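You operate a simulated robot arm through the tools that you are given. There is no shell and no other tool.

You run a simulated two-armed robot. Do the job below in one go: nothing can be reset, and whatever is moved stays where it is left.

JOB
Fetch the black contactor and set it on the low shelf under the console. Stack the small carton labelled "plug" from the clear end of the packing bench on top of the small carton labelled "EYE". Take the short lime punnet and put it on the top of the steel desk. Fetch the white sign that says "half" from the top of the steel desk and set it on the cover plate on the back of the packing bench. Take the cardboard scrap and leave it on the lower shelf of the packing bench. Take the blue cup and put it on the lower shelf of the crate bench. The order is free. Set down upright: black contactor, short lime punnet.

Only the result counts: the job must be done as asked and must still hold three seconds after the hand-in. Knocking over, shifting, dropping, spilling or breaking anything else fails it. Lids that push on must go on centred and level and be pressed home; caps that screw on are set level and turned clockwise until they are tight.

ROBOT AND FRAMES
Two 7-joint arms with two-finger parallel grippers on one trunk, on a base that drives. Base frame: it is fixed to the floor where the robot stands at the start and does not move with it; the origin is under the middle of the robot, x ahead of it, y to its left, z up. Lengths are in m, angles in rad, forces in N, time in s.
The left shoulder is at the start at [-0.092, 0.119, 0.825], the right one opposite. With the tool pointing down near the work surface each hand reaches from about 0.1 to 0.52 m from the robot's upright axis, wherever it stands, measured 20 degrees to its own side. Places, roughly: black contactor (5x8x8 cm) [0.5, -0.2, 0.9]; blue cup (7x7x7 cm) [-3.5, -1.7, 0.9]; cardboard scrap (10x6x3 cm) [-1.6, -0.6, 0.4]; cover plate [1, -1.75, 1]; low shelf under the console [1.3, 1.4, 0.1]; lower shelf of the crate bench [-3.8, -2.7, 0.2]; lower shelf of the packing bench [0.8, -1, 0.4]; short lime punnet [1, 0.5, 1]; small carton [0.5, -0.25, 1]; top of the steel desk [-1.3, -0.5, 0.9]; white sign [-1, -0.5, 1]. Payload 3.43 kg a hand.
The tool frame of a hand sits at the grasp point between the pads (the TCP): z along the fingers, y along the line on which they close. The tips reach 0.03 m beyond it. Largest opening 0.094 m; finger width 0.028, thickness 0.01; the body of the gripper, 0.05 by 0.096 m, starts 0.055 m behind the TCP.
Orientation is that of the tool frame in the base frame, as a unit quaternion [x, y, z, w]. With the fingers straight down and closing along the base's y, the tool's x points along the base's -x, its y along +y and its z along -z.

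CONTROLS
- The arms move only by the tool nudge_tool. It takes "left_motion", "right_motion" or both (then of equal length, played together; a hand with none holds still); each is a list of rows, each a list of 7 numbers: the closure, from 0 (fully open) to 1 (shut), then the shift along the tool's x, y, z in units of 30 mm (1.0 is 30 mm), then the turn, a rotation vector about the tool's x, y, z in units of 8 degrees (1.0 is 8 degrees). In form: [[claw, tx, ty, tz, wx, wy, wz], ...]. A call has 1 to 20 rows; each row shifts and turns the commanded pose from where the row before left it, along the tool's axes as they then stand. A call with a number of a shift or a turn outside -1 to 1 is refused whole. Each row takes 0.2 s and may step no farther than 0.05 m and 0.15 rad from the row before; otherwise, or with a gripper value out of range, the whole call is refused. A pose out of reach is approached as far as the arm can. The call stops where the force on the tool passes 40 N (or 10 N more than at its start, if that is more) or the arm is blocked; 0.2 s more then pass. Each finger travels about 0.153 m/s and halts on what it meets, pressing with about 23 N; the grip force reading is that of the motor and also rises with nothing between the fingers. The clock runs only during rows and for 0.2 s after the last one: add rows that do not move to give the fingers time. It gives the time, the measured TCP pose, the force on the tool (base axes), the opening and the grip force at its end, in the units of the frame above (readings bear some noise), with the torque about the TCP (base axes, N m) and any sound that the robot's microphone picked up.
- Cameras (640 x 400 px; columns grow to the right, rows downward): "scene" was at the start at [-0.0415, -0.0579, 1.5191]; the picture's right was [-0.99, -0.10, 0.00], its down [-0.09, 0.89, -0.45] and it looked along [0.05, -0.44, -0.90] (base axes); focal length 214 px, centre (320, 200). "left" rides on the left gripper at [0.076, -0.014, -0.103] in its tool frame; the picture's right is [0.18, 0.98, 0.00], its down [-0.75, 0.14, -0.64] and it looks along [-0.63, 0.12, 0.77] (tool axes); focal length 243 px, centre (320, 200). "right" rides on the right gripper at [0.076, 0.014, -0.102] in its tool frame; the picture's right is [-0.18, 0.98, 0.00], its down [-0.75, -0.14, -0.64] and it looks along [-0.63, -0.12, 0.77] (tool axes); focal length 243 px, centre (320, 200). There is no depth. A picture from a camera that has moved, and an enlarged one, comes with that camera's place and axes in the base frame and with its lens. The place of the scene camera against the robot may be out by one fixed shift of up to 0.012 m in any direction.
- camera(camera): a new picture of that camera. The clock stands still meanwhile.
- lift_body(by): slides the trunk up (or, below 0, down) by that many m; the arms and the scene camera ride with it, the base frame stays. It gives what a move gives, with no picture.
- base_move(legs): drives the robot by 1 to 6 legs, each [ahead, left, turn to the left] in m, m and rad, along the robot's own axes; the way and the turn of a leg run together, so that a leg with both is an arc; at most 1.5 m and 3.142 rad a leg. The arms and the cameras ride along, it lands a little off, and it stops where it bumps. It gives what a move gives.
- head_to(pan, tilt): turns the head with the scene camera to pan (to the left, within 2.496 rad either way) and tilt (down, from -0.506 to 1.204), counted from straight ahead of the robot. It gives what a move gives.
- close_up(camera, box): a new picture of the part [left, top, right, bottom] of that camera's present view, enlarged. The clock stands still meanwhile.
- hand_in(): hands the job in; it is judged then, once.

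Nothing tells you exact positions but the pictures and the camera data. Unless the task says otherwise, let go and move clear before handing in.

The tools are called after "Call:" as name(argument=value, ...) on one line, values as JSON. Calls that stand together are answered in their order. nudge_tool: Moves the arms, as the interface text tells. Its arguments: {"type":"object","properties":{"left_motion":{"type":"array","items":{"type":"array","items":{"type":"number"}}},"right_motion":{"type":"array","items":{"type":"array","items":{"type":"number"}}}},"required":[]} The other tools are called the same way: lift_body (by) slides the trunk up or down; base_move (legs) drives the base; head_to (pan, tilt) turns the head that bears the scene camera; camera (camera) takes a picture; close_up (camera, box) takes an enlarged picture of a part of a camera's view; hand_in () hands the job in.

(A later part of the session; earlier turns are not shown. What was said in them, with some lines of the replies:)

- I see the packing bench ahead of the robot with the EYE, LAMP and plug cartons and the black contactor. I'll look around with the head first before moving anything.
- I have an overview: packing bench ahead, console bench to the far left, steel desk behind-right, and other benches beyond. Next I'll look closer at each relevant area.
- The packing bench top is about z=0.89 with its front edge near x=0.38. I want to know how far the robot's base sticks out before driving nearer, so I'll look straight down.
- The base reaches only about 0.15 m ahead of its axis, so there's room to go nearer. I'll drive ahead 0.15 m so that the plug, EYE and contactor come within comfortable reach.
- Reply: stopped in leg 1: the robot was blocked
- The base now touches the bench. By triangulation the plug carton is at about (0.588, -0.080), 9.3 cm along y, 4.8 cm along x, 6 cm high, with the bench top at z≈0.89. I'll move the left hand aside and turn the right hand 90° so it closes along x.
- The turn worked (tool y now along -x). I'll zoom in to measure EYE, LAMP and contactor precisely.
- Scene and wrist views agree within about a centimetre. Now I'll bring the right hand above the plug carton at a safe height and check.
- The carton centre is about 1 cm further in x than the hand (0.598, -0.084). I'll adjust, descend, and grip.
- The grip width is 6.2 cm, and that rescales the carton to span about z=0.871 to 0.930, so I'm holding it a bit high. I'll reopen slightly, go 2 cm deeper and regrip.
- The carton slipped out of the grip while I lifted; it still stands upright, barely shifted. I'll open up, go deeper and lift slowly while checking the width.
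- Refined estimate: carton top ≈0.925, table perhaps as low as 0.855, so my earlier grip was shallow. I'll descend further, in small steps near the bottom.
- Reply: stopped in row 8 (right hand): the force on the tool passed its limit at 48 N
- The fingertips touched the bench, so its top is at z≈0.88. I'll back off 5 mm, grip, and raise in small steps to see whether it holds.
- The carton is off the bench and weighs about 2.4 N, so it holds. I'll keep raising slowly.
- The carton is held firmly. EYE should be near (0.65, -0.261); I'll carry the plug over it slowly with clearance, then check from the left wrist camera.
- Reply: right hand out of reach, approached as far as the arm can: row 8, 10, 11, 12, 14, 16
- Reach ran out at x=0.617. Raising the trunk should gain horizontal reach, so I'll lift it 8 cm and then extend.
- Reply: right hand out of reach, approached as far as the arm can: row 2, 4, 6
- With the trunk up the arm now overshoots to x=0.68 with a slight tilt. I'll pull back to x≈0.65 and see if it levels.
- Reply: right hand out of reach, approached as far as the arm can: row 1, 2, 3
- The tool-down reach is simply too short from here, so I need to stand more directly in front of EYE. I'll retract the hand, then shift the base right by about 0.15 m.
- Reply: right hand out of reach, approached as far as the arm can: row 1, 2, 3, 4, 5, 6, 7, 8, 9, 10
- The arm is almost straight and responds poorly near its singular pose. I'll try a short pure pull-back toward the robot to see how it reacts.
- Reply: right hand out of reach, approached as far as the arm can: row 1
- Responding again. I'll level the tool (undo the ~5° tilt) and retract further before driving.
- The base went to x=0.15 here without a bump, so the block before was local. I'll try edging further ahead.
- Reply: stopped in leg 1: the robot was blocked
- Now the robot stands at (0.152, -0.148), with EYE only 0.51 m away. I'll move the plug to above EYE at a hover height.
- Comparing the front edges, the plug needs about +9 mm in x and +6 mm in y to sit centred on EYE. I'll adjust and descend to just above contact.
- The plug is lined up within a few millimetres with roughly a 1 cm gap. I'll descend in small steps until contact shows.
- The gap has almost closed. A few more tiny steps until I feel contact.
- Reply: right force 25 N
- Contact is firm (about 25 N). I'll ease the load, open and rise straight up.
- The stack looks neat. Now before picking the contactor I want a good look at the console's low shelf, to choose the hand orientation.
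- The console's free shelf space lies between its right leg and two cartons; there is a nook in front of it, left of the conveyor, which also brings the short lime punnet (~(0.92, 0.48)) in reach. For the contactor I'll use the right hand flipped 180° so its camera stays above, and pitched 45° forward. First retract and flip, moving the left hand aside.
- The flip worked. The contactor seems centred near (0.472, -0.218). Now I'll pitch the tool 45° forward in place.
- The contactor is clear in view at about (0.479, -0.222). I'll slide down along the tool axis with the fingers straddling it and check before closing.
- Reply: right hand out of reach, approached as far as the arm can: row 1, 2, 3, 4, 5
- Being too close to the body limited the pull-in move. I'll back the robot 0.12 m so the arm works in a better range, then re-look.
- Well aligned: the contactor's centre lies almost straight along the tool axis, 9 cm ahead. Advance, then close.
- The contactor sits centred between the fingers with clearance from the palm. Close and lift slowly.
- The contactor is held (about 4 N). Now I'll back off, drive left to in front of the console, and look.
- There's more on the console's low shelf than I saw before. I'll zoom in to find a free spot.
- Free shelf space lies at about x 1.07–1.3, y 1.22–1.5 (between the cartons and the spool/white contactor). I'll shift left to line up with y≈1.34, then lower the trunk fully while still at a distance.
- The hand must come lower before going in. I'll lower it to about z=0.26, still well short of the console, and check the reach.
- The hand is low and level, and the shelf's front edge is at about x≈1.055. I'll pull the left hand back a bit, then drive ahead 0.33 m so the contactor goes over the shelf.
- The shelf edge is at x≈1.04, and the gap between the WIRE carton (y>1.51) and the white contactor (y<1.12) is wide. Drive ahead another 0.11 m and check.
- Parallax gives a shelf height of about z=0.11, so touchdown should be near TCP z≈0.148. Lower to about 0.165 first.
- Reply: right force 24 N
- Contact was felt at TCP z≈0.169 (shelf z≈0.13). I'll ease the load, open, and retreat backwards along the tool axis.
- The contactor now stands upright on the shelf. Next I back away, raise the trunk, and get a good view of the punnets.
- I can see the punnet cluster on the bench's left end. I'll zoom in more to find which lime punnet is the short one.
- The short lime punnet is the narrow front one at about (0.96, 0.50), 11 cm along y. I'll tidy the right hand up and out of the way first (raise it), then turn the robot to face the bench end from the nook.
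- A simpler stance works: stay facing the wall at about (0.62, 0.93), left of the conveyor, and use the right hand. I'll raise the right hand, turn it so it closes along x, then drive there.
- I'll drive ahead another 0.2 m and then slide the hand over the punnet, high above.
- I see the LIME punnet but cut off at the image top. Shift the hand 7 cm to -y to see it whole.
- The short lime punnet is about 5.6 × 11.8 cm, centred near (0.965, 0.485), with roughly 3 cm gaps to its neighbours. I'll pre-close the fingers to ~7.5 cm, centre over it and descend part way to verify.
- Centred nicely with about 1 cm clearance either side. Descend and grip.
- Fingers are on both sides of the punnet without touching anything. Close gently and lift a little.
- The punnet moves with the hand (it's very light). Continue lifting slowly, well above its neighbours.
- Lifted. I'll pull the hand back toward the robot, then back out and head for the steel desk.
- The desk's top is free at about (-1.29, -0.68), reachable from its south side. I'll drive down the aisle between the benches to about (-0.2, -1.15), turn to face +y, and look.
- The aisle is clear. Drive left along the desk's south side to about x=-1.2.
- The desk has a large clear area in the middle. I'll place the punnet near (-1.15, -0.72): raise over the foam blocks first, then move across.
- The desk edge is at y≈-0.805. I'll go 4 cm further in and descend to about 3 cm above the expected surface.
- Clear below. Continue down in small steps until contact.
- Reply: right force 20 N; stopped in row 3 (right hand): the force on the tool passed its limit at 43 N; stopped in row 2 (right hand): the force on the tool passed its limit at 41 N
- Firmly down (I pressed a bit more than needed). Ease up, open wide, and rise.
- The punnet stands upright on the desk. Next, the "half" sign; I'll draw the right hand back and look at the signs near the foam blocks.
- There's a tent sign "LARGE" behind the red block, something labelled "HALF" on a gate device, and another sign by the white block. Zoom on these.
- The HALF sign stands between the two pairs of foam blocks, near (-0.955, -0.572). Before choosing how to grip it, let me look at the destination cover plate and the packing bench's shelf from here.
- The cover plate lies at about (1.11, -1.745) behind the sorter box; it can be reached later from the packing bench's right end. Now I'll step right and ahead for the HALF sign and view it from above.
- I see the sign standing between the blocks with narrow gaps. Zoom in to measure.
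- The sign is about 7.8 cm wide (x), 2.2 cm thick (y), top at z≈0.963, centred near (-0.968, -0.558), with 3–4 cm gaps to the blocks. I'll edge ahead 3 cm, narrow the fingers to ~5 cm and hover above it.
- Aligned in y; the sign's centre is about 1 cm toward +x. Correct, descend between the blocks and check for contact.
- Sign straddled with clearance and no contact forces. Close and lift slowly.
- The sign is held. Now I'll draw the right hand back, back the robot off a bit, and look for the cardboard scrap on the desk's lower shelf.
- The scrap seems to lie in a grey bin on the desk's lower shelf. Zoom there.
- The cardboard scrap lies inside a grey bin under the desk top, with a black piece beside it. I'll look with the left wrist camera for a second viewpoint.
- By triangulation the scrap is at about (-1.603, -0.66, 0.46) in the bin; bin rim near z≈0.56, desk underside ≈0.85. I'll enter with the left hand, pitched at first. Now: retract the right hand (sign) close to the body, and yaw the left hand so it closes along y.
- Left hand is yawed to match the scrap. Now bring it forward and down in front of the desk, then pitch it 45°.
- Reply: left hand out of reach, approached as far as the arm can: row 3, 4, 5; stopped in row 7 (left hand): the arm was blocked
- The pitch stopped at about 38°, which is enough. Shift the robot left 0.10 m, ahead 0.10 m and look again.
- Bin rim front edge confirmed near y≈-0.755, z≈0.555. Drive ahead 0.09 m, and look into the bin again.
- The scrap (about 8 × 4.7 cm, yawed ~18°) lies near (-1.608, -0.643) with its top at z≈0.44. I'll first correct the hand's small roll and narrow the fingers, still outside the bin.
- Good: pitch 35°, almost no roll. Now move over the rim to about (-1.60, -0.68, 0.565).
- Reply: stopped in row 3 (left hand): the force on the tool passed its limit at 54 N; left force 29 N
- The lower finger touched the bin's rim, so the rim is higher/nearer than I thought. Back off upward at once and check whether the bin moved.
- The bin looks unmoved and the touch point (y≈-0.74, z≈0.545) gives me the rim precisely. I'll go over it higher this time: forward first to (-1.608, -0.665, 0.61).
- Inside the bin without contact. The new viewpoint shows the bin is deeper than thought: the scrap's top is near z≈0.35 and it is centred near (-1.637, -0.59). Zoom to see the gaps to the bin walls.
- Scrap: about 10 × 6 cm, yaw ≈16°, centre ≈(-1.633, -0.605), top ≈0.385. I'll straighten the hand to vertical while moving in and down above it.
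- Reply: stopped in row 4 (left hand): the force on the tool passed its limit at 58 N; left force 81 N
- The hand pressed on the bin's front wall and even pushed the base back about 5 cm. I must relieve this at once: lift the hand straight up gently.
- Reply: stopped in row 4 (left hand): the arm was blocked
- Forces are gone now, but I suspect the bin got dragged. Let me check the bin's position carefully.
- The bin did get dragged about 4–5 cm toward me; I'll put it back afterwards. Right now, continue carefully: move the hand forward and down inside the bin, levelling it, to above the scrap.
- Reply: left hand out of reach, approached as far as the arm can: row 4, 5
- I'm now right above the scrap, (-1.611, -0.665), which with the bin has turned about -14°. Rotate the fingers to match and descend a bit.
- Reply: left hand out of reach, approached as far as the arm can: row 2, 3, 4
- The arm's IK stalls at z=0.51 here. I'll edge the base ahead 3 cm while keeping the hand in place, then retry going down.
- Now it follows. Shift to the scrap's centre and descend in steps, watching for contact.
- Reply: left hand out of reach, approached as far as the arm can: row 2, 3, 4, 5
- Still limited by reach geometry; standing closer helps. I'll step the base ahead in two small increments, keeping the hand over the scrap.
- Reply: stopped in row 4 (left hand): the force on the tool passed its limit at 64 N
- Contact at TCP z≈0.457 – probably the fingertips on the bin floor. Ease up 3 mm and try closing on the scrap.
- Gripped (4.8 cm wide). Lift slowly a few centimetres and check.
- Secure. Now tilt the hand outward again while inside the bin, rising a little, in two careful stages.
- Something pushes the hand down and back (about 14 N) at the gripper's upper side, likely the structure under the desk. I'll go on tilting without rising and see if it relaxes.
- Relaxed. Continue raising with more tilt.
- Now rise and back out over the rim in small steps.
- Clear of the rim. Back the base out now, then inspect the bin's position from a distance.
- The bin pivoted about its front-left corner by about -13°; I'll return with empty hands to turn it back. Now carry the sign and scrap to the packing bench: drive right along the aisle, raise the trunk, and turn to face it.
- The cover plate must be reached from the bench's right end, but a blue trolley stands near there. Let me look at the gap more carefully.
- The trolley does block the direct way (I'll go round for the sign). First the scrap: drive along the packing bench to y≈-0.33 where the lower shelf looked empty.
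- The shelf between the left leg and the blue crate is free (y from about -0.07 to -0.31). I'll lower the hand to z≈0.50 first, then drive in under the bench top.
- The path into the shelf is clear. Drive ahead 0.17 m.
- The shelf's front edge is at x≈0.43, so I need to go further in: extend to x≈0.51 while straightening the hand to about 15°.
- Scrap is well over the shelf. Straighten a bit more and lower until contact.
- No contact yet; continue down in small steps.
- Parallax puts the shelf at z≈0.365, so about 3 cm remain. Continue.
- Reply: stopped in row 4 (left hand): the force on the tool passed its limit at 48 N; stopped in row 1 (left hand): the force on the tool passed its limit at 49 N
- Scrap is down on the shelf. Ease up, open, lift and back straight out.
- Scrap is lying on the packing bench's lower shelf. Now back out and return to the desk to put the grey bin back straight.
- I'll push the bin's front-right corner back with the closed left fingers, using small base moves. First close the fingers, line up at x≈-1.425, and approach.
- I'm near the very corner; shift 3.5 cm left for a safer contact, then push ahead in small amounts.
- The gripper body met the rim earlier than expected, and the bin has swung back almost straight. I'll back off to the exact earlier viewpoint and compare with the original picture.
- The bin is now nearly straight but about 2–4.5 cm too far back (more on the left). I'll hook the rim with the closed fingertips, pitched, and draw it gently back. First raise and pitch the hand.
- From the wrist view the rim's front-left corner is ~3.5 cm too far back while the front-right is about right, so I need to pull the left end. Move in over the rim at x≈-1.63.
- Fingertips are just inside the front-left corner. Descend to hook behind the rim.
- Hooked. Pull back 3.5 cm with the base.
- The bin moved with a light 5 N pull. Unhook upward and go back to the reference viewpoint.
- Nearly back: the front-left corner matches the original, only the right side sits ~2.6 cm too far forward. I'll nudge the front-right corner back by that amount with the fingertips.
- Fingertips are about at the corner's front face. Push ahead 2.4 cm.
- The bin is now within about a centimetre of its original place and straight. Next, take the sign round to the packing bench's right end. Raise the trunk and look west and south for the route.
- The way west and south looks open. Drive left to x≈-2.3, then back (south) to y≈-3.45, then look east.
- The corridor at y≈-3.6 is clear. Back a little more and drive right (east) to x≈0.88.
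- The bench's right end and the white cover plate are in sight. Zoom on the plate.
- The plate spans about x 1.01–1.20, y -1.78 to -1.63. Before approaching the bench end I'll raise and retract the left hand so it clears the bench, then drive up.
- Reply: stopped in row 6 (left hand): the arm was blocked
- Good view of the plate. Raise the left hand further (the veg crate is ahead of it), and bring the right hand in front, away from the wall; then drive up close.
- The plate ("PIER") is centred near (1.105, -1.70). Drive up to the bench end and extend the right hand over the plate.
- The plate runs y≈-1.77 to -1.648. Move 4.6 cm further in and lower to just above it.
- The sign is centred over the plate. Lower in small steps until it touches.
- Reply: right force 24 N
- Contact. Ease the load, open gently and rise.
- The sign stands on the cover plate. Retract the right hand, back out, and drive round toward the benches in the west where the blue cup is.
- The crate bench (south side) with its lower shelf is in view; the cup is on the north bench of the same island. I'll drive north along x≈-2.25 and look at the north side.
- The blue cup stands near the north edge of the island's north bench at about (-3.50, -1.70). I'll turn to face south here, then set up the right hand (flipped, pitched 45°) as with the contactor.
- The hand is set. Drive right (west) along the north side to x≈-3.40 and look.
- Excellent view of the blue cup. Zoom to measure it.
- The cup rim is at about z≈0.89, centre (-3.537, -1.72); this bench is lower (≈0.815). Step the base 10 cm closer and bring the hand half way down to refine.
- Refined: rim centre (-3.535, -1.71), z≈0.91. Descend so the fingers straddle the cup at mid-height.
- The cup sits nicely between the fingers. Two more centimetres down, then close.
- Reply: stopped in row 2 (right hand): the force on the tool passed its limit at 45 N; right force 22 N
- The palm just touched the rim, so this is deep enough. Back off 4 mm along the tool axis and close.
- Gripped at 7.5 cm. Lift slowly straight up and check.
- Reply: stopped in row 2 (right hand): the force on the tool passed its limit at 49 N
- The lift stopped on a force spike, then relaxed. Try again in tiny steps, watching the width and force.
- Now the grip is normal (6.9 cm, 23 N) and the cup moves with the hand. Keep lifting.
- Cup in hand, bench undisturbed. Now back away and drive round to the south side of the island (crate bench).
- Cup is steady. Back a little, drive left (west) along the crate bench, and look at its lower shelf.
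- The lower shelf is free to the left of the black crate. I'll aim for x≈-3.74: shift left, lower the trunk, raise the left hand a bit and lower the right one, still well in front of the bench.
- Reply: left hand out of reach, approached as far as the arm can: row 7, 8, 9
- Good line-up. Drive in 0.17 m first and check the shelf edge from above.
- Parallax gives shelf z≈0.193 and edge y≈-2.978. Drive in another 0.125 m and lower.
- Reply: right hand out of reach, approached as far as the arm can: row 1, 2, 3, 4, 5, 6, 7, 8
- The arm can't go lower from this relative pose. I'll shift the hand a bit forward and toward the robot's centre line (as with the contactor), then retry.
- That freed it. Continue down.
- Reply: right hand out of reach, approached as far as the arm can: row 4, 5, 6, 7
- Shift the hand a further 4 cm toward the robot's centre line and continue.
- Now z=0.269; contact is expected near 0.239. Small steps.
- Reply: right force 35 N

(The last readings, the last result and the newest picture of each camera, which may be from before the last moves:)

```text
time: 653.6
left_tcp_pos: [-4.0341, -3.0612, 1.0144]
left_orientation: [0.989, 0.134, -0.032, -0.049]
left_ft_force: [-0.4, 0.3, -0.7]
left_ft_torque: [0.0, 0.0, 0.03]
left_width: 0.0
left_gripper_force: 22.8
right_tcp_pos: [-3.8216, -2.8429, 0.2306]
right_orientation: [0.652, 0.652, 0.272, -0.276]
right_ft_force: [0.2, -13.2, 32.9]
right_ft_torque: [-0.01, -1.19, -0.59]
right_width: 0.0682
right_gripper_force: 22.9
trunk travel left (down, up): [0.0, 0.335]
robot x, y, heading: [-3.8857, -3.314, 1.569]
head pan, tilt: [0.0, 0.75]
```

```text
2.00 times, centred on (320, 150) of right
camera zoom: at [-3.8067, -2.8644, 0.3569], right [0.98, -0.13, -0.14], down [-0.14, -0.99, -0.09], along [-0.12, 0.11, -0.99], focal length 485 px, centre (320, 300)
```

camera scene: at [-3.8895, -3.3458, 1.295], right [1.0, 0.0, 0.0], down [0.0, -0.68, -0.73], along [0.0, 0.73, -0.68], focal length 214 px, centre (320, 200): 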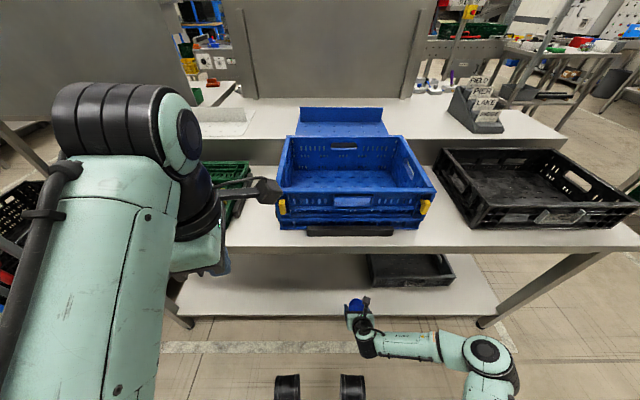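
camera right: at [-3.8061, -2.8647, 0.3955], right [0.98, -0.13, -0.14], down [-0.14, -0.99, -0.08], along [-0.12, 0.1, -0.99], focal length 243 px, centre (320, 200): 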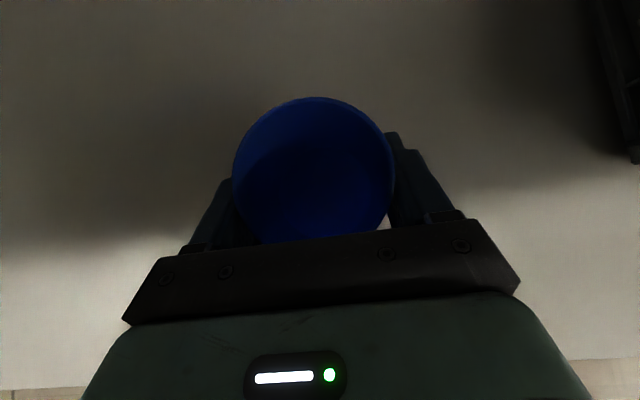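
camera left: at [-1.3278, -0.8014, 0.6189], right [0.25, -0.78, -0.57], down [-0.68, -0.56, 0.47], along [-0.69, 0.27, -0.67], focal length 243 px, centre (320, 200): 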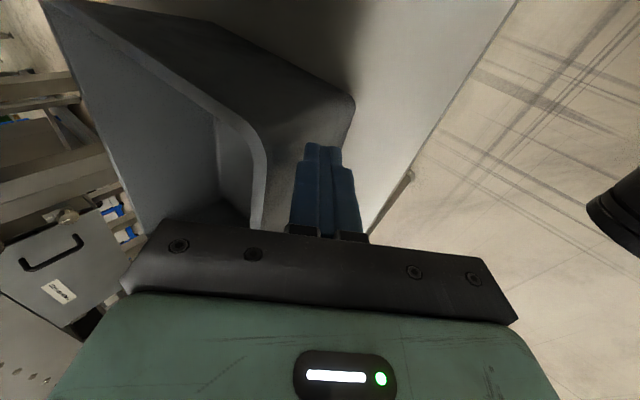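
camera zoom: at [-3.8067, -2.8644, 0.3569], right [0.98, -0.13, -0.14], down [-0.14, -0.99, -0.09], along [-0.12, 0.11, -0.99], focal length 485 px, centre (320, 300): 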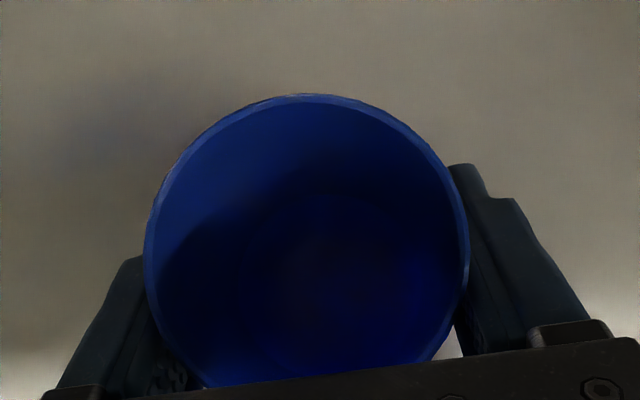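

Contact with the shelf. Ease up slightly and open slowly, then retreat back along the tool axis.

Call:
nudge_tool(right_motion=[[1, 0.05, 0, -0.05, 0, 0, 0], [0.8, 0, 0, 0, 0, 0, 0], [0.6, 0, 0, 0, 0, 0, 0], [0.4, 0, 0, 0, 0, 0, 0], [0.27, 0, 0, 0, 0, 0, 0], [0.22, 0, 0, 0, 0, 0, 0], [0.15, 0, 0, 0, 0, 0, 0], [0.05, 0, 0, 0, 0, 0, 0], [0, 0, 0, 0, 0, 0, 0], [0, 0, 0, 0, 0, 0, 0]])

Call:
camera(camera="right")

```text
time: 655.8
left_tcp_pos: [-4.0348, -3.0614, 1.0146]
left_orientation: [0.989, 0.134, -0.033, -0.049]
left_ft_force: [-0.3, 0.0, 0.2]
left_ft_torque: [-0.01, 0.02, 0.01]
left_width: 0.0001
left_gripper_force: 22.6
right_tcp_pos: [-3.8265, -2.8455, 0.2319]
right_orientation: [0.652, 0.654, 0.268, -0.275]
right_ft_force: [-19.5, -0.2, 19.7]
right_ft_torque: [0.23, -0.29, 0.24]
right_width: 0.0826
right_gripper_force: 0.1
trunk travel left (down, up): [0.0, 0.335]
robot x, y, heading: [-3.8899, -3.3137, 1.572]
head pan, tilt: [0.0, 0.75]
```

```text
taken
camera right: at [-3.8103, -2.8654, 0.3574], right [0.98, -0.12, -0.14], down [-0.14, -0.99, -0.08], along [-0.13, 0.1, -0.99], focal length 243 px, centre (320, 200)
```

right: 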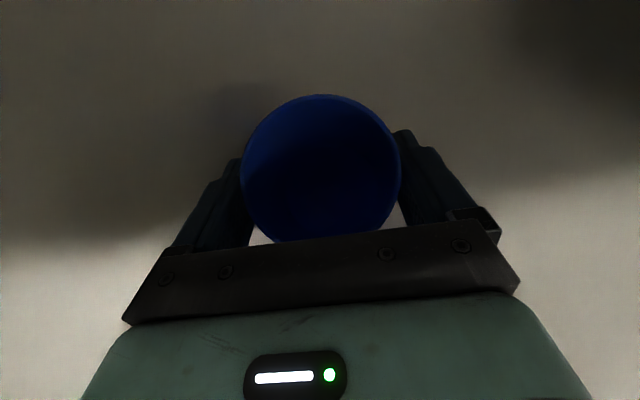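

The right fingertip is rubbing on the shelf. Rise a few millimetres straight up so it frees, then retreat.

Call:
nudge_tool(right_motion=[[0, 0.06, 0, -0.06, 0, 0, 0], [0, 0.06, 0, -0.06, 0, 0, 0], [0, 0, 0, 0, 0, 0, 0]])

Call:
camera(camera="right")

```text
time: 656.6
left_tcp_pos: [-4.033, -3.0591, 1.0146]
left_orientation: [0.989, 0.133, -0.034, -0.048]
left_ft_force: [0.1, -0.4, 0.2]
left_ft_torque: [0.03, -0.02, 0.01]
left_width: 0.0
left_gripper_force: 23.3
right_tcp_pos: [-3.818, -2.846, 0.2338]
right_orientation: [0.655, 0.652, 0.27, -0.271]
right_ft_force: [0.8, -0.5, 0.3]
right_ft_torque: [-0.02, -0.01, 0.02]
right_width: 0.094
right_gripper_force: 0.1
trunk travel left (down, up): [0.0, 0.335]
robot x, y, heading: [-3.8871, -3.3132, 1.565]
head pan, tilt: [0.0, 0.75]
```

```text
taken
camera right: at [-3.8046, -2.8655, 0.3604], right [0.98, -0.13, -0.13], down [-0.14, -0.99, -0.08], along [-0.12, 0.1, -0.99], focal length 243 px, centre (320, 200)
```

right: 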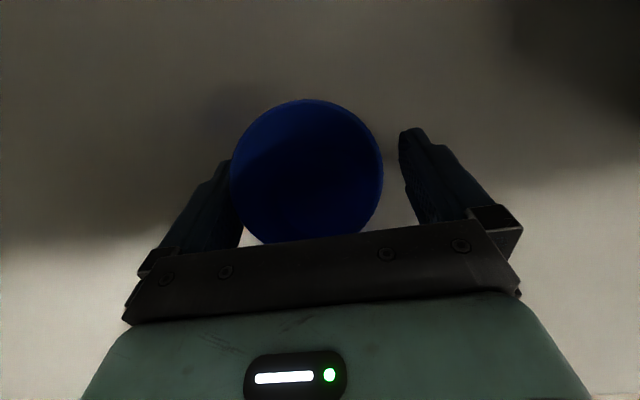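

Free and open. Centre the hand on the cup slightly, then draw back along the tool axis.

Call:
nudge_tool(right_motion=[[0, 0, -0.15, -0.05, 0, 0, 0], [0, 0, 0, -0.3, 0, 0, 0], [0, 0, 0, -0.4, 0, 0, 0], [0, 0, 0, -0.5, 0, 0, 0], [0, 0, 0, -0.5, 0, 0, 0], [0, 0, 0, -0.5, 0, 0, 0], [0, 0, 0, 0, 0, 0, 0]])

Call:
camera(camera="right")

```text
time: 658.2
left_tcp_pos: [-4.0341, -3.0592, 1.0142]
left_orientation: [0.989, 0.134, -0.034, -0.048]
left_ft_force: [0.2, -0.7, -0.1]
left_ft_torque: [-0.03, 0.02, 0.0]
left_width: 0.0
left_gripper_force: 23.3
right_tcp_pos: [-3.825, -2.8926, 0.282]
right_orientation: [0.653, 0.652, 0.27, -0.273]
right_ft_force: [0.4, 0.0, -0.8]
right_ft_torque: [-0.02, 0.05, 0.0]
right_width: 0.0941
right_gripper_force: 0.0
trunk travel left (down, up): [0.0, 0.335]
robot x, y, heading: [-3.8849, -3.3123, 1.574]
head pan, tilt: [0.0, 0.75]
```

```text
taken
camera right: at [-3.8099, -2.9127, 0.409], right [0.98, -0.13, -0.14], down [-0.14, -0.99, -0.08], along [-0.12, 0.1, -0.99], focal length 243 px, centre (320, 200)
```

right: 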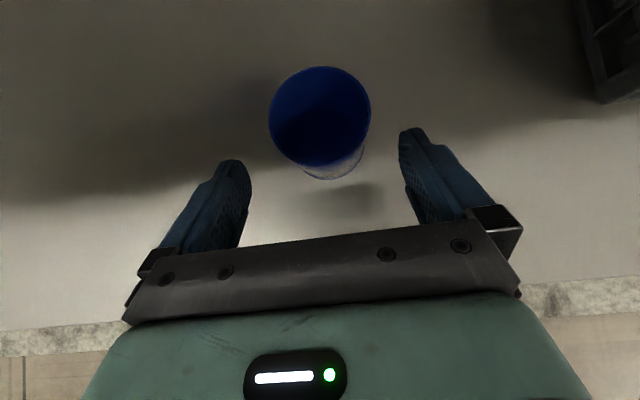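

The cup stands upright on the crate bench's lower shelf. Back straight out and take a last look.

Call:
base_move(legs=[[-0.35, 0, 0]])

Call:
head_to(pan=0.0, tilt=0.6)

Call:
camera(camera="scene")

Call:
close_up(camera="scene", box=[220, 180, 460, 330])

```text
time: 660.5
left_tcp_pos: [-4.0337, -3.4113, 1.0146]
left_orientation: [0.989, 0.132, -0.034, -0.048]
left_ft_force: [-0.4, -0.1, 0.2]
left_ft_torque: [0.03, 0.01, -0.01]
left_width: 0.0
left_gripper_force: 22.6
right_tcp_pos: [-3.8236, -3.2428, 0.2833]
right_orientation: [0.653, 0.652, 0.27, -0.274]
right_ft_force: [0.2, 0.4, -0.2]
right_ft_torque: [0.04, 0.05, 0.03]
right_width: 0.0941
right_gripper_force: 0.0
trunk travel left (down, up): [0.0, 0.335]
robot x, y, heading: [-3.887, -3.6649, 1.573]
head pan, tilt: [0.0, 0.75]
```

```text
time: 661.1
left_tcp_pos: [-4.0342, -3.4093, 1.0138]
left_orientation: [0.989, 0.132, -0.034, -0.048]
left_ft_force: [-0.1, 0.7, 0.1]
left_ft_torque: [0.0, 0.02, 0.01]
left_width: 0.0002
left_gripper_force: 22.5
right_tcp_pos: [-3.8235, -3.2436, 0.2841]
right_orientation: [0.653, 0.652, 0.27, -0.274]
right_ft_force: [0.4, 0.8, -0.5]
right_ft_torque: [0.0, -0.02, -0.03]
right_width: 0.0941
right_gripper_force: 0.0
trunk travel left (down, up): [0.0, 0.335]
robot x, y, heading: [-3.8856, -3.6658, 1.57]
head pan, tilt: [0.0, 0.6]
```

```text
taken
camera scene: at [-3.8898, -3.5673, 1.3079], right [1.0, 0.0, 0.0], down [0.0, -0.57, -0.82], along [0.0, 0.82, -0.57], focal length 214 px, centre (320, 200)
```

scene: 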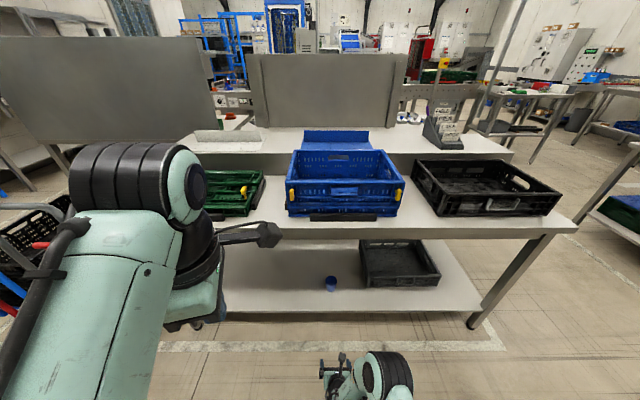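

```text
2.67 times, centred on (340, 255) of scene
camera zoom: at [-3.8898, -3.5673, 1.3079], right [1.0, 0.0, 0.0], down [0.0, -0.57, -0.82], along [0.0, 0.82, -0.57], focal length 572 px, centre (267, 53)
```

zoom: 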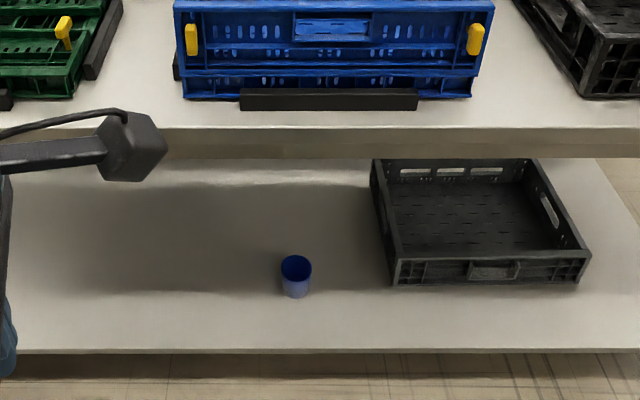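

The cup stands upright on the shelf, both hands are clear, and the last views of the other five placements showed them where they were asked for. One flaw: getting the scrap out dragged the grey bin it was in, under the steel desk. I pushed the bin back straight, and it now sits about 1 cm from where it started. I'm handing in now.

Call:
hand_in()

```text
The job is handed in.
```

I placed all six items and handed the job in. Getting the cardboard scrap out disturbed one other object, the grey bin it was in.

- **Black contactor:** it stands upright on the low shelf under the console, in the gap between the cartons and the white contactor.
- **"Plug" carton:** it is stacked squarely on the "EYE" carton.
- **Short lime punnet:** it stands upright on the clear part of the steel desk top. I pressed it down with just over 40 N, and it looked undamaged afterwards.
- **"Half" sign:** it stands on the cover plate (the one labelled "PIER") at the back of the packing bench.
- **Cardboard scrap:** it lies flat on the lower shelf of the packing bench, to the left of the blue crate.
- **Blue cup:** it stands upright on the lower shelf of the crate bench, to the left of the black crate.

**Grey bin under the steel desk:** my hand caught the bin's rim and dragged it about 5 cm and roughly 13° out of line. I worked it back into place, and compared with the first picture it is straight again and about 1 cm off. A black piece inside it may have moved a little too. If a shift of that size counts as a failure, this is where it would show.

I checked each placement by camera when I made it. I did not go round all six again just before handing in.
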